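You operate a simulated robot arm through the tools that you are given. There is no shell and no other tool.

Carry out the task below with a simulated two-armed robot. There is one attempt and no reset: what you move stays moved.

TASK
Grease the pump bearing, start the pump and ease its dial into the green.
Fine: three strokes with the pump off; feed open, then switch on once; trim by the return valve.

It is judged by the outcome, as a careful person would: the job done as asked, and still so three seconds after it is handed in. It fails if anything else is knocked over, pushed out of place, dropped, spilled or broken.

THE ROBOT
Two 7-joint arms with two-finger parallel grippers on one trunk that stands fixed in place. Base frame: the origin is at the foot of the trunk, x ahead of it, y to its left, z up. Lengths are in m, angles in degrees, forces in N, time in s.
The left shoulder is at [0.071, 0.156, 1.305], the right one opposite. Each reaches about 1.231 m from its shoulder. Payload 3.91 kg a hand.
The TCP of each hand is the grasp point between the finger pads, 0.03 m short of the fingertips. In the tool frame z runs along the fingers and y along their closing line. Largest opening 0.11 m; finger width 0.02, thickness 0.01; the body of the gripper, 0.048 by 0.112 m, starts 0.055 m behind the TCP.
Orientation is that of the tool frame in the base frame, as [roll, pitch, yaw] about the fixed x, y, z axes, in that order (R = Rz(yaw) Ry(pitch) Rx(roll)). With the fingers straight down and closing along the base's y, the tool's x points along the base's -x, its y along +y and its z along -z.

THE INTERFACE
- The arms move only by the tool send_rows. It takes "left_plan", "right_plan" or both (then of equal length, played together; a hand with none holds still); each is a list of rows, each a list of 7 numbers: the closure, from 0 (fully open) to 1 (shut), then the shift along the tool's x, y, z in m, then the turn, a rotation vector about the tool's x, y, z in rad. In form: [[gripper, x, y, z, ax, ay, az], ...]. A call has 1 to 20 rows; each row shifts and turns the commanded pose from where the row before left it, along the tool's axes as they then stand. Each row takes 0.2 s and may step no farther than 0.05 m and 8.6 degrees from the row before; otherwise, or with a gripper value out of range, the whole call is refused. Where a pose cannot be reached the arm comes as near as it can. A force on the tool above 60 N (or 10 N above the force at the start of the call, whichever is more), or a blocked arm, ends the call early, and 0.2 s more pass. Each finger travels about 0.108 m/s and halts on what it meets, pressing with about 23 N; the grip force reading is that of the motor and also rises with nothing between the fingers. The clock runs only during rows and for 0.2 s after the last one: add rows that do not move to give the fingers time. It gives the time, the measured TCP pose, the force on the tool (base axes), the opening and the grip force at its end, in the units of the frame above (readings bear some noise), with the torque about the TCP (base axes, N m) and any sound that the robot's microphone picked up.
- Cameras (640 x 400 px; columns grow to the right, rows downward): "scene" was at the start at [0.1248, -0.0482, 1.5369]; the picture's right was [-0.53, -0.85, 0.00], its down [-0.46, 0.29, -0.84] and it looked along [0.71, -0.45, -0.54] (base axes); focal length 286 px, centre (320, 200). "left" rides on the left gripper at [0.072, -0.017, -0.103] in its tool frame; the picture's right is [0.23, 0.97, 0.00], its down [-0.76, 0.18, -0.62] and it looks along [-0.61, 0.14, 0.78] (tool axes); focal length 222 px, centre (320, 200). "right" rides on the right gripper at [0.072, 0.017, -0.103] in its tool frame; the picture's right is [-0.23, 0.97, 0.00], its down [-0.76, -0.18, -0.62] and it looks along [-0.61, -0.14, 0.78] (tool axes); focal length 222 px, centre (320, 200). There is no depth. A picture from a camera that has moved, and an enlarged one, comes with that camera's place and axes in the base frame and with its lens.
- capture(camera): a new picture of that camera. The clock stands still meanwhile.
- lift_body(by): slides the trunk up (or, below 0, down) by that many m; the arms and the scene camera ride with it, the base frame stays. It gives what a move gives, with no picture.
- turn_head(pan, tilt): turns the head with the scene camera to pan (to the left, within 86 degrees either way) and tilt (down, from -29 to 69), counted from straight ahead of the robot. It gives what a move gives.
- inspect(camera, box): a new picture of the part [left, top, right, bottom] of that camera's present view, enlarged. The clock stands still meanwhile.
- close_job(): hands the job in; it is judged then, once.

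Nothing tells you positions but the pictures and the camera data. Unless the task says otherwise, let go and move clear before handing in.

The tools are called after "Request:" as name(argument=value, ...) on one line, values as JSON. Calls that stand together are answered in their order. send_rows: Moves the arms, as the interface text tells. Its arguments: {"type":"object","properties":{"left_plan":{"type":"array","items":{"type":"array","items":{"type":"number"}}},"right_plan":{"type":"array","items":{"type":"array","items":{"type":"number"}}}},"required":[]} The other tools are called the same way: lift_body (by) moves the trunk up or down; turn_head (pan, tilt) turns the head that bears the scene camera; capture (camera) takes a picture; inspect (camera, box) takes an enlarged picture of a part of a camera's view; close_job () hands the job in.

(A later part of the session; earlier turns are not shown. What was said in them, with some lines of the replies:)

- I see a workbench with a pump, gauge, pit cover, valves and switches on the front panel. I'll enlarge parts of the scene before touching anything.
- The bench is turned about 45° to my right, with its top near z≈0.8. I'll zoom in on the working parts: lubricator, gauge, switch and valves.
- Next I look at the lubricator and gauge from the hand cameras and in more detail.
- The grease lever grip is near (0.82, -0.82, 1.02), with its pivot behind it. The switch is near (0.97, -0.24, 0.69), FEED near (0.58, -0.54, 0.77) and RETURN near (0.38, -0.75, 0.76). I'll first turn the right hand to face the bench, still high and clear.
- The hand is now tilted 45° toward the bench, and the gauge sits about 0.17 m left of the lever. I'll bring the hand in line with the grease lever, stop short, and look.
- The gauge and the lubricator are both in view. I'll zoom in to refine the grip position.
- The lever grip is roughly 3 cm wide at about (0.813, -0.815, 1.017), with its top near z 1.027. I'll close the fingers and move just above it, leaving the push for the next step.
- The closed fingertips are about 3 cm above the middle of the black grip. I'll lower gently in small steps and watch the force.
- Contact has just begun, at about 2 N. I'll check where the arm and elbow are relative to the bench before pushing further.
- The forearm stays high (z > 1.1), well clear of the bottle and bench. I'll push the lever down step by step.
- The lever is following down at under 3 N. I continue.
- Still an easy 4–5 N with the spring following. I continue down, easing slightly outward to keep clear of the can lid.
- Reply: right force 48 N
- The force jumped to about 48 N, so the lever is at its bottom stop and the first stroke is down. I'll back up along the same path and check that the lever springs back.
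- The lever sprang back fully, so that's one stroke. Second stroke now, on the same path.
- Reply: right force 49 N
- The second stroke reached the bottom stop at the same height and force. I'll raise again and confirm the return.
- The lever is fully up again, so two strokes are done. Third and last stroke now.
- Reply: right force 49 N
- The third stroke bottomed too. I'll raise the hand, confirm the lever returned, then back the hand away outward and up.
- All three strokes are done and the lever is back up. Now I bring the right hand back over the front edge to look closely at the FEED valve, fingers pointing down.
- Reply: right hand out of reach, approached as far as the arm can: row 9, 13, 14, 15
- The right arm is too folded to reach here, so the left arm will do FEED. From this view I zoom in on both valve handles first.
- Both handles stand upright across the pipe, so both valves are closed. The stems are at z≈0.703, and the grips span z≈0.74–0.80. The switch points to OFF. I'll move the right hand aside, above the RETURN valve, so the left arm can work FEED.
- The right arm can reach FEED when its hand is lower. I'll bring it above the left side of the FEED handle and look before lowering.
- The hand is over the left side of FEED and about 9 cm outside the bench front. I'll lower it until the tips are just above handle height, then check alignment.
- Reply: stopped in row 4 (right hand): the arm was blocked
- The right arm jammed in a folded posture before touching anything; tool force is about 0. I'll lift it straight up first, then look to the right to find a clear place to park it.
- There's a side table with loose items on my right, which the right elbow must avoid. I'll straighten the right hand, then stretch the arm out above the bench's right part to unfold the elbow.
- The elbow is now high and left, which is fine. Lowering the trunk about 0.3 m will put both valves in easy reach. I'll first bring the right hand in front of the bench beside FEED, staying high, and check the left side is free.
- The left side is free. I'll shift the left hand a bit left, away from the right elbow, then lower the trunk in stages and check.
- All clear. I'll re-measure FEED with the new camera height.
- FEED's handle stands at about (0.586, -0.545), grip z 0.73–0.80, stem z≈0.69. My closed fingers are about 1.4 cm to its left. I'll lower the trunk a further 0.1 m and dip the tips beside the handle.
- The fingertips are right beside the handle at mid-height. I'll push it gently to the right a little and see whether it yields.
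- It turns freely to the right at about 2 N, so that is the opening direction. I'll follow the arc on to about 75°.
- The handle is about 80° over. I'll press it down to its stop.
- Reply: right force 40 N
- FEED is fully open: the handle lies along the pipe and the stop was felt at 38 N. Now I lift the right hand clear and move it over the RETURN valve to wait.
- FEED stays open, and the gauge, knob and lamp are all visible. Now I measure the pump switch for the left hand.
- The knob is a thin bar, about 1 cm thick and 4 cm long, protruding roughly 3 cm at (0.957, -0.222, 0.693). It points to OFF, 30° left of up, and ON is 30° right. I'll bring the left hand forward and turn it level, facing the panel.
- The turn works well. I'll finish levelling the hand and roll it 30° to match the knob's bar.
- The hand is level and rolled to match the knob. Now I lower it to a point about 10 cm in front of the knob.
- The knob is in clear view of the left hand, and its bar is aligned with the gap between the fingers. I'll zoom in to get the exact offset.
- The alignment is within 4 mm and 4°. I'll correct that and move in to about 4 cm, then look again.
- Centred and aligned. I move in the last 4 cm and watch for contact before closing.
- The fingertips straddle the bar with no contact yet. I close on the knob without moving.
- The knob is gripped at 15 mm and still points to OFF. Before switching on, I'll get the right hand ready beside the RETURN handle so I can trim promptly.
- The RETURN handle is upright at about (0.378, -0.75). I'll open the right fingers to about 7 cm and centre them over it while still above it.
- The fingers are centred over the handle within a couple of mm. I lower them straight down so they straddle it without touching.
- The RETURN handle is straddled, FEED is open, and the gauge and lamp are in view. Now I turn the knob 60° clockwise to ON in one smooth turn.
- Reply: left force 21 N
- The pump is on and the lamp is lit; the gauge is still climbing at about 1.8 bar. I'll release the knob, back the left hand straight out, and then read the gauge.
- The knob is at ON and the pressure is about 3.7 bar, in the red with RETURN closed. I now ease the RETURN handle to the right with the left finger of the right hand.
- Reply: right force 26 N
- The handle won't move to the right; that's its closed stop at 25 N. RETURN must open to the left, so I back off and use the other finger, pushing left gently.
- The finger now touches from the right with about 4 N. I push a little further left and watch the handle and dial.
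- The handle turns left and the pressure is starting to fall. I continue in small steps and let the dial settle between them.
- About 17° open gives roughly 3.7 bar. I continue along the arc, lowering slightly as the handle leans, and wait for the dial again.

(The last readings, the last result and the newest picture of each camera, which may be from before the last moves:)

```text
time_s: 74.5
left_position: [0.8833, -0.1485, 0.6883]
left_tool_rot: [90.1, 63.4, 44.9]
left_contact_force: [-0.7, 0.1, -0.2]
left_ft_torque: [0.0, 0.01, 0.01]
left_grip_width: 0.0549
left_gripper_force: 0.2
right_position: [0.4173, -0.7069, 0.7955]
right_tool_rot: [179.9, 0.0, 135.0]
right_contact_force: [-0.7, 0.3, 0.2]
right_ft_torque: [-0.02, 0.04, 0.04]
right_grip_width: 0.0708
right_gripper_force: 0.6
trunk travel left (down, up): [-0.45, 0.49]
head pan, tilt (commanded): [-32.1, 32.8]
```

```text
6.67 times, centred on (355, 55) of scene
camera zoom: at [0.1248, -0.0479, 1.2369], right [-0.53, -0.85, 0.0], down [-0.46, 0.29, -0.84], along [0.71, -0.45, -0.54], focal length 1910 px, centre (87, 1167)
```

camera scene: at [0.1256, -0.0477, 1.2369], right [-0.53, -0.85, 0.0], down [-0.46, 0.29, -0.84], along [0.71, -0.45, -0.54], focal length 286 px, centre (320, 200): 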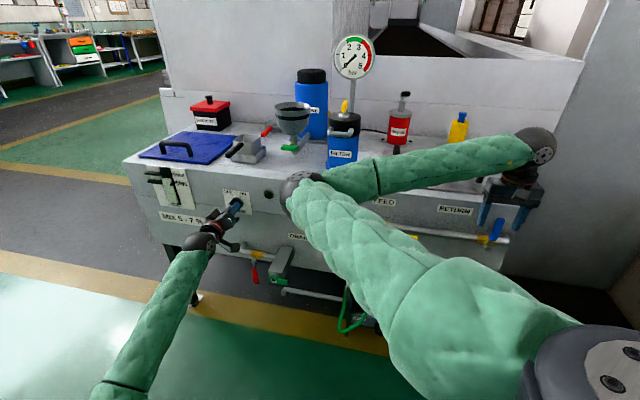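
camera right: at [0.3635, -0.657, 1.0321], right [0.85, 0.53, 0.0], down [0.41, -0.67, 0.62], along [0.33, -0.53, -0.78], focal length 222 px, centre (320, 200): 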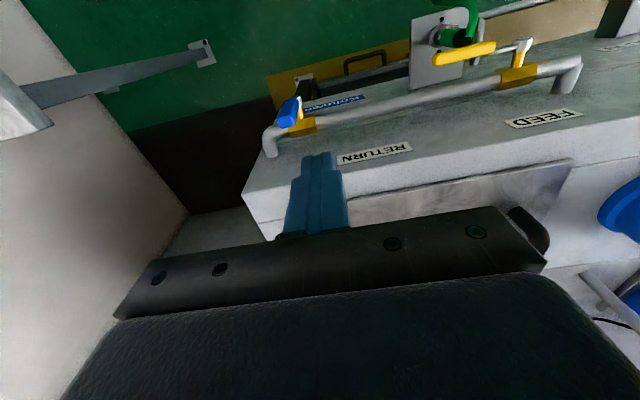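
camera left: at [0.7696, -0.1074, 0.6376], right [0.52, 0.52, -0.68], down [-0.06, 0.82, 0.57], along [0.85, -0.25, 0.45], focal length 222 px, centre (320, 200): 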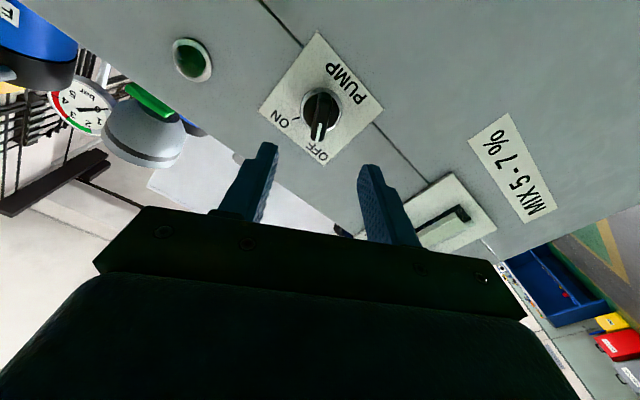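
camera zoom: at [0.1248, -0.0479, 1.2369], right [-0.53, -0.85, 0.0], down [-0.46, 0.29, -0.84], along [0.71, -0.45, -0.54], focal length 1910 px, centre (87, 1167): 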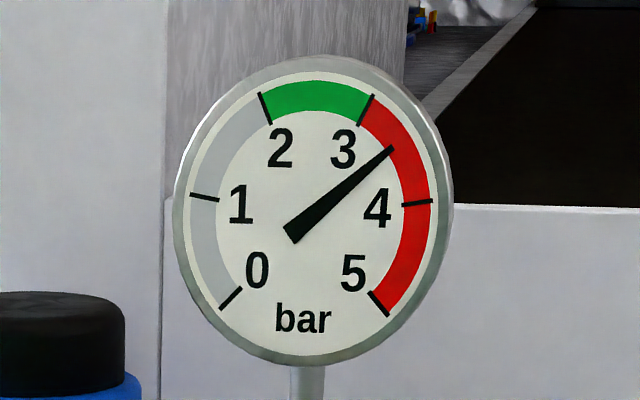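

Now about 3.4 bar at roughly 24°, around -0.04 bar per degree. I go on to about 38° and let it settle.

Request:
send_rows(right_plan=[[0.36, 0, 0.0043, 0.0033, 0, 0, 0], [0.36, 0, 0.0043, 0.0033, 0, 0, 0], [0.36, 0, 0.004, 0.0022, 0, 0, 0], [0.36, 0, 0.003, 0.0016, 0, 0, 0], [0.36, 0, 0, 0, 0, 0, 0], [0.36, 0, 0, 0, 0, 0, 0], [0.36, 0, 0, 0, 0, 0, 0], [0.36, 0, 0, 0, 0, 0, 0], [0.36, 0, 0, 0, 0, 0, 0]])

Request:
inspect(camera="scene", box=[440, 150, 560, 270])

Request:
inspect(camera="scene", box=[320, 25, 390, 85])

```text
time_s: 76.5
left_position: [0.8839, -0.1481, 0.6899]
left_tool_rot: [90.0, 63.3, 45.1]
left_contact_force: [-0.4, -0.5, 0.3]
left_ft_torque: [-0.02, -0.02, 0.0]
left_grip_width: 0.055
left_gripper_force: 0.1
right_position: [0.4282, -0.6961, 0.7859]
right_tool_rot: [-180.0, 0.0, 135.0]
right_contact_force: [-1.2, -0.5, 0.3]
right_ft_torque: [-0.02, 0.05, 0.05]
right_grip_width: 0.0708
right_gripper_force: 0.6
trunk travel left (down, up): [-0.45, 0.49]
head pan, tilt (commanded): [-32.1, 32.8]
```

```text
3.33 times, centred on (500, 210) of scene
camera zoom: at [0.1247, -0.0479, 1.2369], right [-0.53, -0.85, 0.0], down [-0.46, 0.29, -0.84], along [0.71, -0.45, -0.54], focal length 955 px, centre (-280, 167)
```

zoom: 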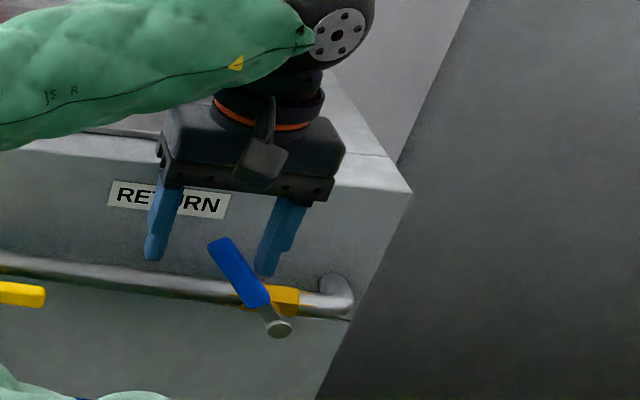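

```text
6.67 times, centred on (355, 55) of scene
camera zoom: at [0.1247, -0.0479, 1.2369], right [-0.53, -0.85, 0.0], down [-0.46, 0.29, -0.84], along [0.71, -0.45, -0.54], focal length 1910 px, centre (87, 1167)
```

zoom: 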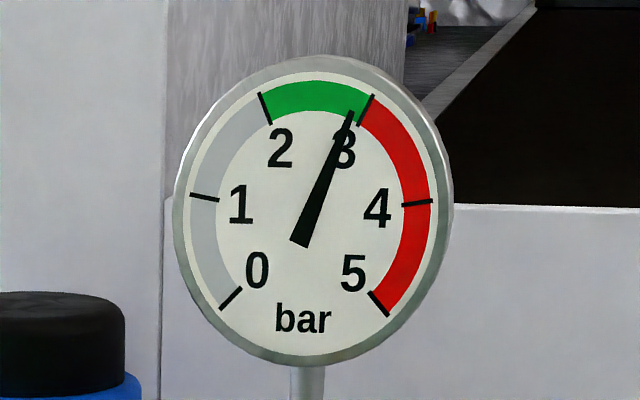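

The dial has just entered the green at about 2.9 bar. A few more degrees should bring it to the middle.

Request:
send_rows(right_plan=[[0.36, 0, 0.0036, 0.0028, 0, 0, 0], [0.36, 0, 0.003, 0.0023, 0, 0, 0], [0.36, 0, 0, 0, 0, 0, 0], [0.36, 0, 0, 0, 0, 0, 0], [0.36, 0, 0, 0, 0, 0, 0], [0.36, 0, 0, 0, 0, 0, 0], [0.36, 0, 0, 0, 0, 0, 0], [0.36, 0, 0, 0, 0, 0, 0], [0.36, 0, 0, 0, 0, 0, 0]])

Request:
inspect(camera="scene", box=[440, 150, 560, 270])

Request:
inspect(camera="scene", box=[320, 25, 390, 85])

```text
time_s: 78.5
left_position: [0.8825, -0.1489, 0.689]
left_tool_rot: [89.9, 63.4, 45.0]
left_contact_force: [-0.5, 0.4, -0.1]
left_ft_torque: [0.0, 0.0, -0.03]
left_grip_width: 0.0549
left_gripper_force: 0.1
right_position: [0.4329, -0.6919, 0.7802]
right_tool_rot: [179.8, -0.1, 134.9]
right_contact_force: [-0.6, -0.7, 0.4]
right_ft_torque: [-0.03, 0.06, -0.02]
right_grip_width: 0.0712
right_gripper_force: 0.2
trunk travel left (down, up): [-0.45, 0.49]
head pan, tilt (commanded): [-32.1, 32.8]
```

```text
3.33 times, centred on (500, 210) of scene
camera zoom: at [0.1247, -0.0479, 1.2369], right [-0.53, -0.85, 0.0], down [-0.46, 0.29, -0.84], along [0.71, -0.45, -0.54], focal length 955 px, centre (-280, 167)
```

zoom: 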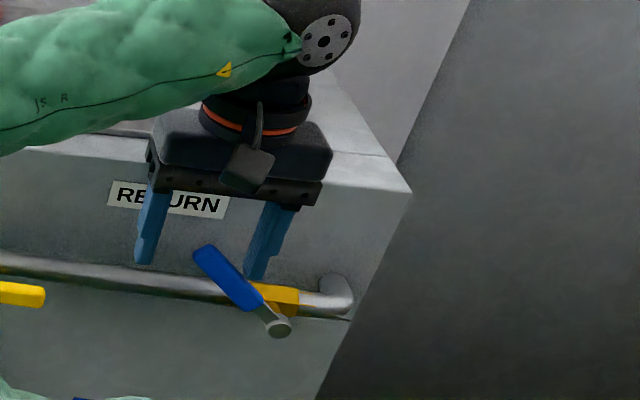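

```text
6.67 times, centred on (355, 55) of scene
camera zoom: at [0.1247, -0.0479, 1.2369], right [-0.53, -0.85, 0.0], down [-0.46, 0.29, -0.84], along [0.71, -0.45, -0.54], focal length 1910 px, centre (87, 1167)
```

zoom: 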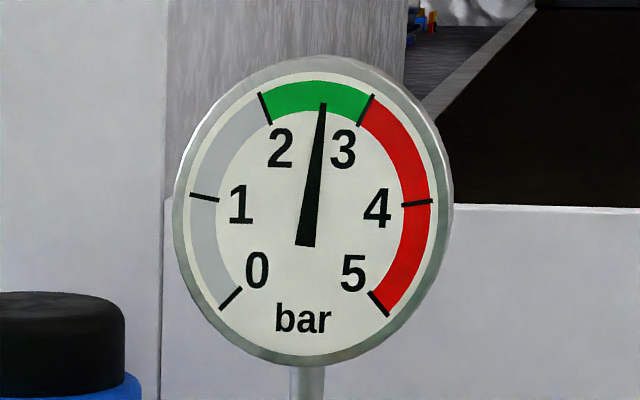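

The dial is at about 2.55 bar, mid-green. I ease the finger off the handle and lift the right hand straight up, clear.

Request:
send_rows(right_plan=[[0.36, 0, -0.005, -0.003, 0, 0, 0], [0.36, 0, -0.003, -0.01, 0, 0, 0], [0.36, 0, 0, -0.025, 0, 0, 0], [0.36, 0, 0, -0.035, 0, 0, 0], [0.36, 0, 0, -0.04, 0, 0, 0], [0.36, 0, 0, -0.04, 0, 0, 0]])

Request:
capture(camera="scene")

Request:
inspect(camera="scene", box=[320, 25, 390, 85])

Request:
inspect(camera="scene", box=[400, 180, 540, 270])

```text
time_s: 79.9
left_position: [0.8829, -0.1481, 0.6889]
left_tool_rot: [90.0, 63.4, 45.0]
left_contact_force: [-0.3, 0.2, 0.1]
left_ft_torque: [-0.02, -0.02, -0.01]
left_grip_width: 0.0549
left_gripper_force: 0.1
right_position: [0.4246, -0.6966, 0.9321]
right_tool_rot: [179.9, 0.1, 135.1]
right_contact_force: [-0.1, 0.9, 0.6]
right_ft_torque: [0.0, 0.03, 0.01]
right_grip_width: 0.0703
right_gripper_force: 0.0
trunk travel left (down, up): [-0.45, 0.49]
head pan, tilt (commanded): [-32.1, 32.8]
```

```text
taken
camera scene: at [0.1243, -0.0476, 1.2369], right [-0.53, -0.85, 0.0], down [-0.46, 0.29, -0.84], along [0.71, -0.45, -0.54], focal length 286 px, centre (320, 200)
```

scene: 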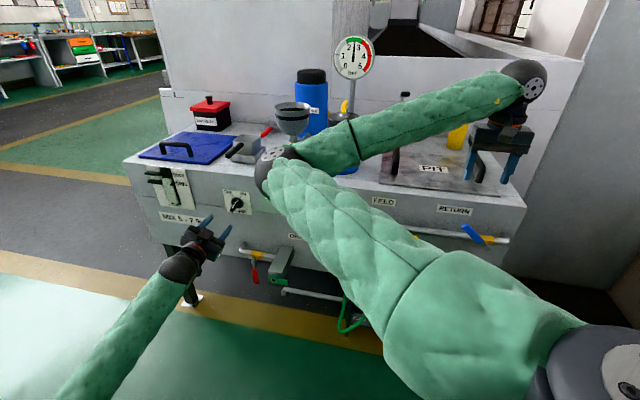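

```text
6.67 times, centred on (355, 55) of scene
camera zoom: at [0.1243, -0.0476, 1.2369], right [-0.53, -0.85, 0.0], down [-0.46, 0.29, -0.84], along [0.71, -0.45, -0.54], focal length 1910 px, centre (87, 1167)
```

zoom: 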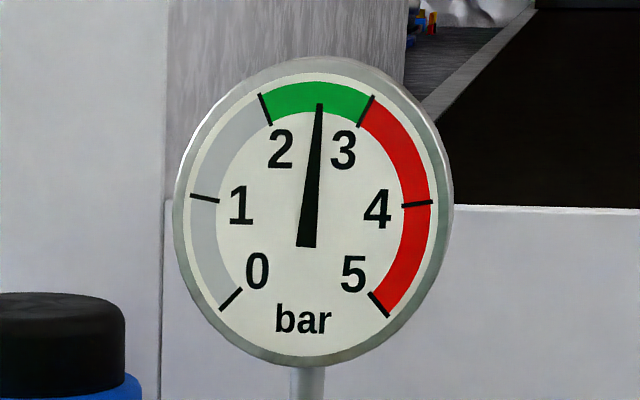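

```text
4.44 times, centred on (470, 225) of scene
camera zoom: at [0.1243, -0.0476, 1.2369], right [-0.53, -0.85, 0.0], down [-0.46, 0.29, -0.84], along [0.71, -0.45, -0.54], focal length 1274 px, centre (-347, 89)
```

zoom: 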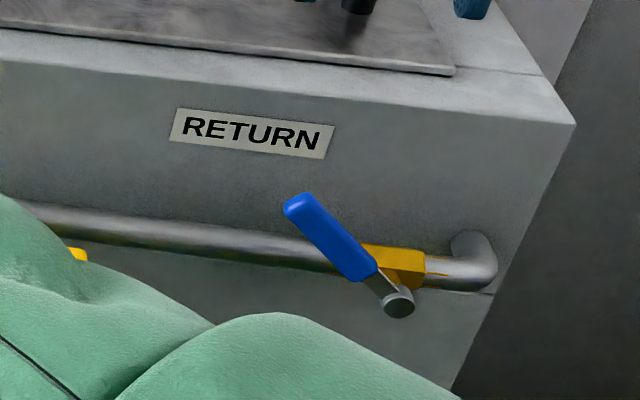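

The dial holds at about 2.5 bar with nothing touching the valve. I'll back the left hand further off, raise the right, and wait a few seconds to confirm it stays.

Request:
send_rows(left_plan=[[0.5, 0, 0, -0.03, 0, 0, 0], [0.5, 0, 0, -0.03, 0, 0, 0], [0.5, 0, 0, -0.03, 0, 0, 0], [0.5, 0, 0, 0, 0, 0, 0], [0.5, 0, 0, 0, 0, 0, 0], [0.5, 0, 0, 0, 0, 0, 0], [0.5, 0, 0, 0, 0, 0, 0], [0.5, 0, 0, 0, 0, 0, 0], [0.5, 0, 0, 0, 0, 0, 0], [0.5, 0, 0, 0, 0, 0, 0], [0.5, 0, 0, 0, 0, 0, 0], [0.5, 0, 0, 0, 0, 0, 0], [0.5, 0, 0, 0, 0, 0, 0], [0.5, 0, 0, 0, 0, 0, 0], [0.5, 0, 0, 0, 0, 0, 0]], right_plan=[[0.36, 0, 0, -0.03, 0, 0, 0], [0.36, 0, 0, -0.03, 0, 0, 0], [0.36, 0, 0, -0.02, 0, 0, 0], [0.36, 0, 0, 0, 0, 0, 0], [0.36, 0, 0, 0, 0, 0, 0], [0.36, 0, 0, 0, 0, 0, 0], [0.36, 0, 0, 0, 0, 0, 0], [0.36, 0, 0, 0, 0, 0, 0], [0.36, 0, 0, 0, 0, 0, 0], [0.36, 0, 0, 0, 0, 0, 0], [0.36, 0, 0, 0, 0, 0, 0], [0.36, 0, 0, 0, 0, 0, 0], [0.36, 0, 0, 0, 0, 0, 0], [0.36, 0, 0, 0, 0, 0, 0], [0.36, 0, 0, 0, 0, 0, 0]])

Request:
inspect(camera="scene", box=[320, 25, 390, 85])

Request:
capture(camera="scene")

Request:
inspect(camera="scene", box=[190, 160, 290, 230])

Request:
capture(camera="right")

```text
time_s: 83.1
left_position: [0.8201, -0.0854, 0.6881]
left_tool_rot: [90.0, 63.4, 45.0]
left_contact_force: [-0.7, -0.2, -0.8]
left_ft_torque: [-0.01, 0.0, 0.0]
left_grip_width: 0.055
left_gripper_force: 0.0
right_position: [0.4249, -0.6969, 1.0134]
right_tool_rot: [180.0, 0.1, 135.0]
right_contact_force: [-0.5, -0.3, 0.4]
right_ft_torque: [-0.03, 0.0, 0.02]
right_grip_width: 0.0701
right_gripper_force: 0.1
trunk travel left (down, up): [-0.45, 0.49]
head pan, tilt (commanded): [-32.1, 32.8]
```

```text
6.67 times, centred on (355, 55) of scene
camera zoom: at [0.1248, -0.0479, 1.2369], right [-0.53, -0.85, 0.0], down [-0.46, 0.29, -0.84], along [0.71, -0.45, -0.54], focal length 1910 px, centre (87, 1167)
```

zoom: 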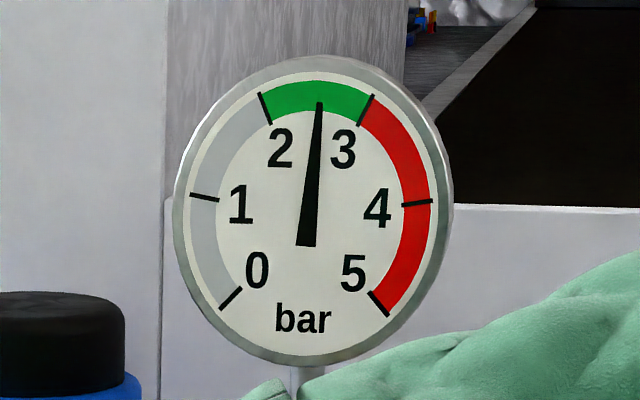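

```text
taken
camera scene: at [0.1248, -0.0479, 1.2369], right [-0.53, -0.85, 0.0], down [-0.46, 0.29, -0.84], along [0.71, -0.45, -0.54], focal length 286 px, centre (320, 200)
```

scene: 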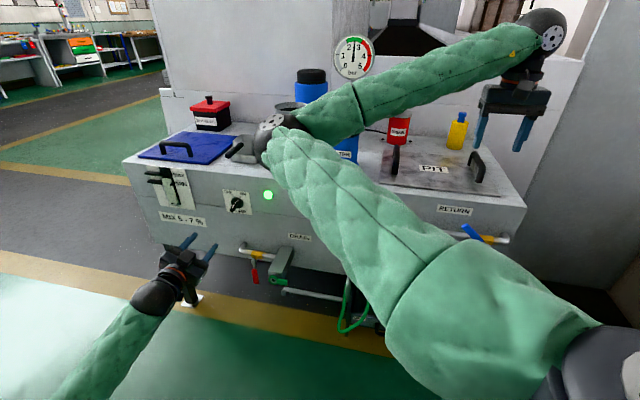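

```text
5.71 times, centred on (240, 195) of scene
camera zoom: at [0.1248, -0.0479, 1.2369], right [-0.53, -0.85, 0.0], down [-0.46, 0.29, -0.84], along [0.71, -0.45, -0.54], focal length 1637 px, centre (777, 229)
```

zoom: 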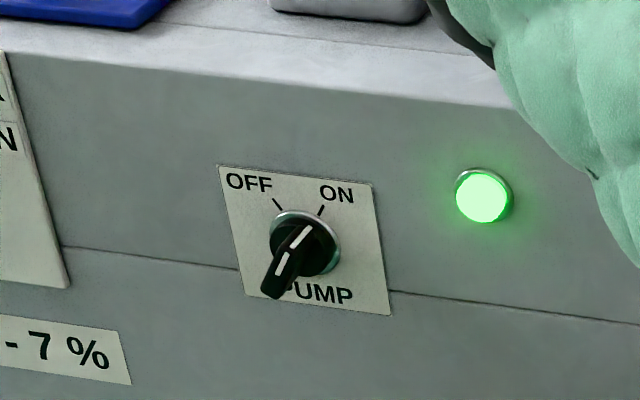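

```text
taken
camera right: at [0.3861, -0.6325, 1.1162], right [0.85, 0.53, 0.0], down [0.41, -0.67, 0.62], along [0.33, -0.53, -0.78], focal length 222 px, centre (320, 200)
```

right: 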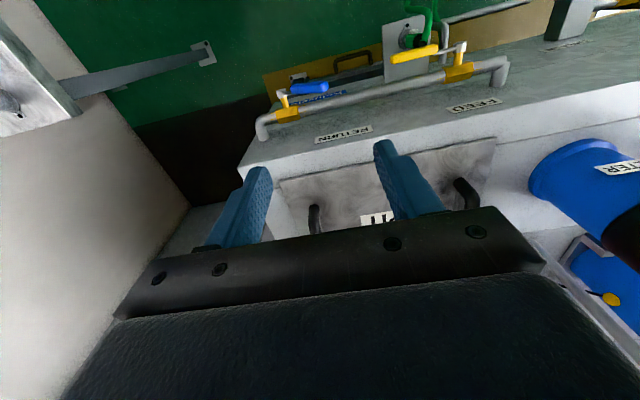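

The dial holds steady at about 2.5 bar. The switch is at ON with the lamp lit, FEED is fully open, RETURN is part open, the grease lever is back up, and both hands are clear with nothing disturbed. I hand the job in.

Request:
close_job()

```text
The job is handed in.
```

The pump bearing is greased, the pump is running, and its dial is steady at about 2.5 bar, in the middle of the green.

- **Grease:** I gave three full strokes with the pump off. The lever hit its bottom stop and sprang back each time.
- **Feed and switch:** FEED was opened fully first. I then turned the switch to ON once, and the lamp is lit.
- **Trim:** RETURN was closed at start-up, so the dial rose to about 4.25 bar, in the red, for roughly 8 seconds while I opened the valve. At first I pressed the handle against its closed stop at about 25 N before finding that it opens the other way.

At my last check before handing in, the dial had been steady for about 3 seconds with nothing touching the valve. Both hands are clear, and I saw nothing moved or knocked over.
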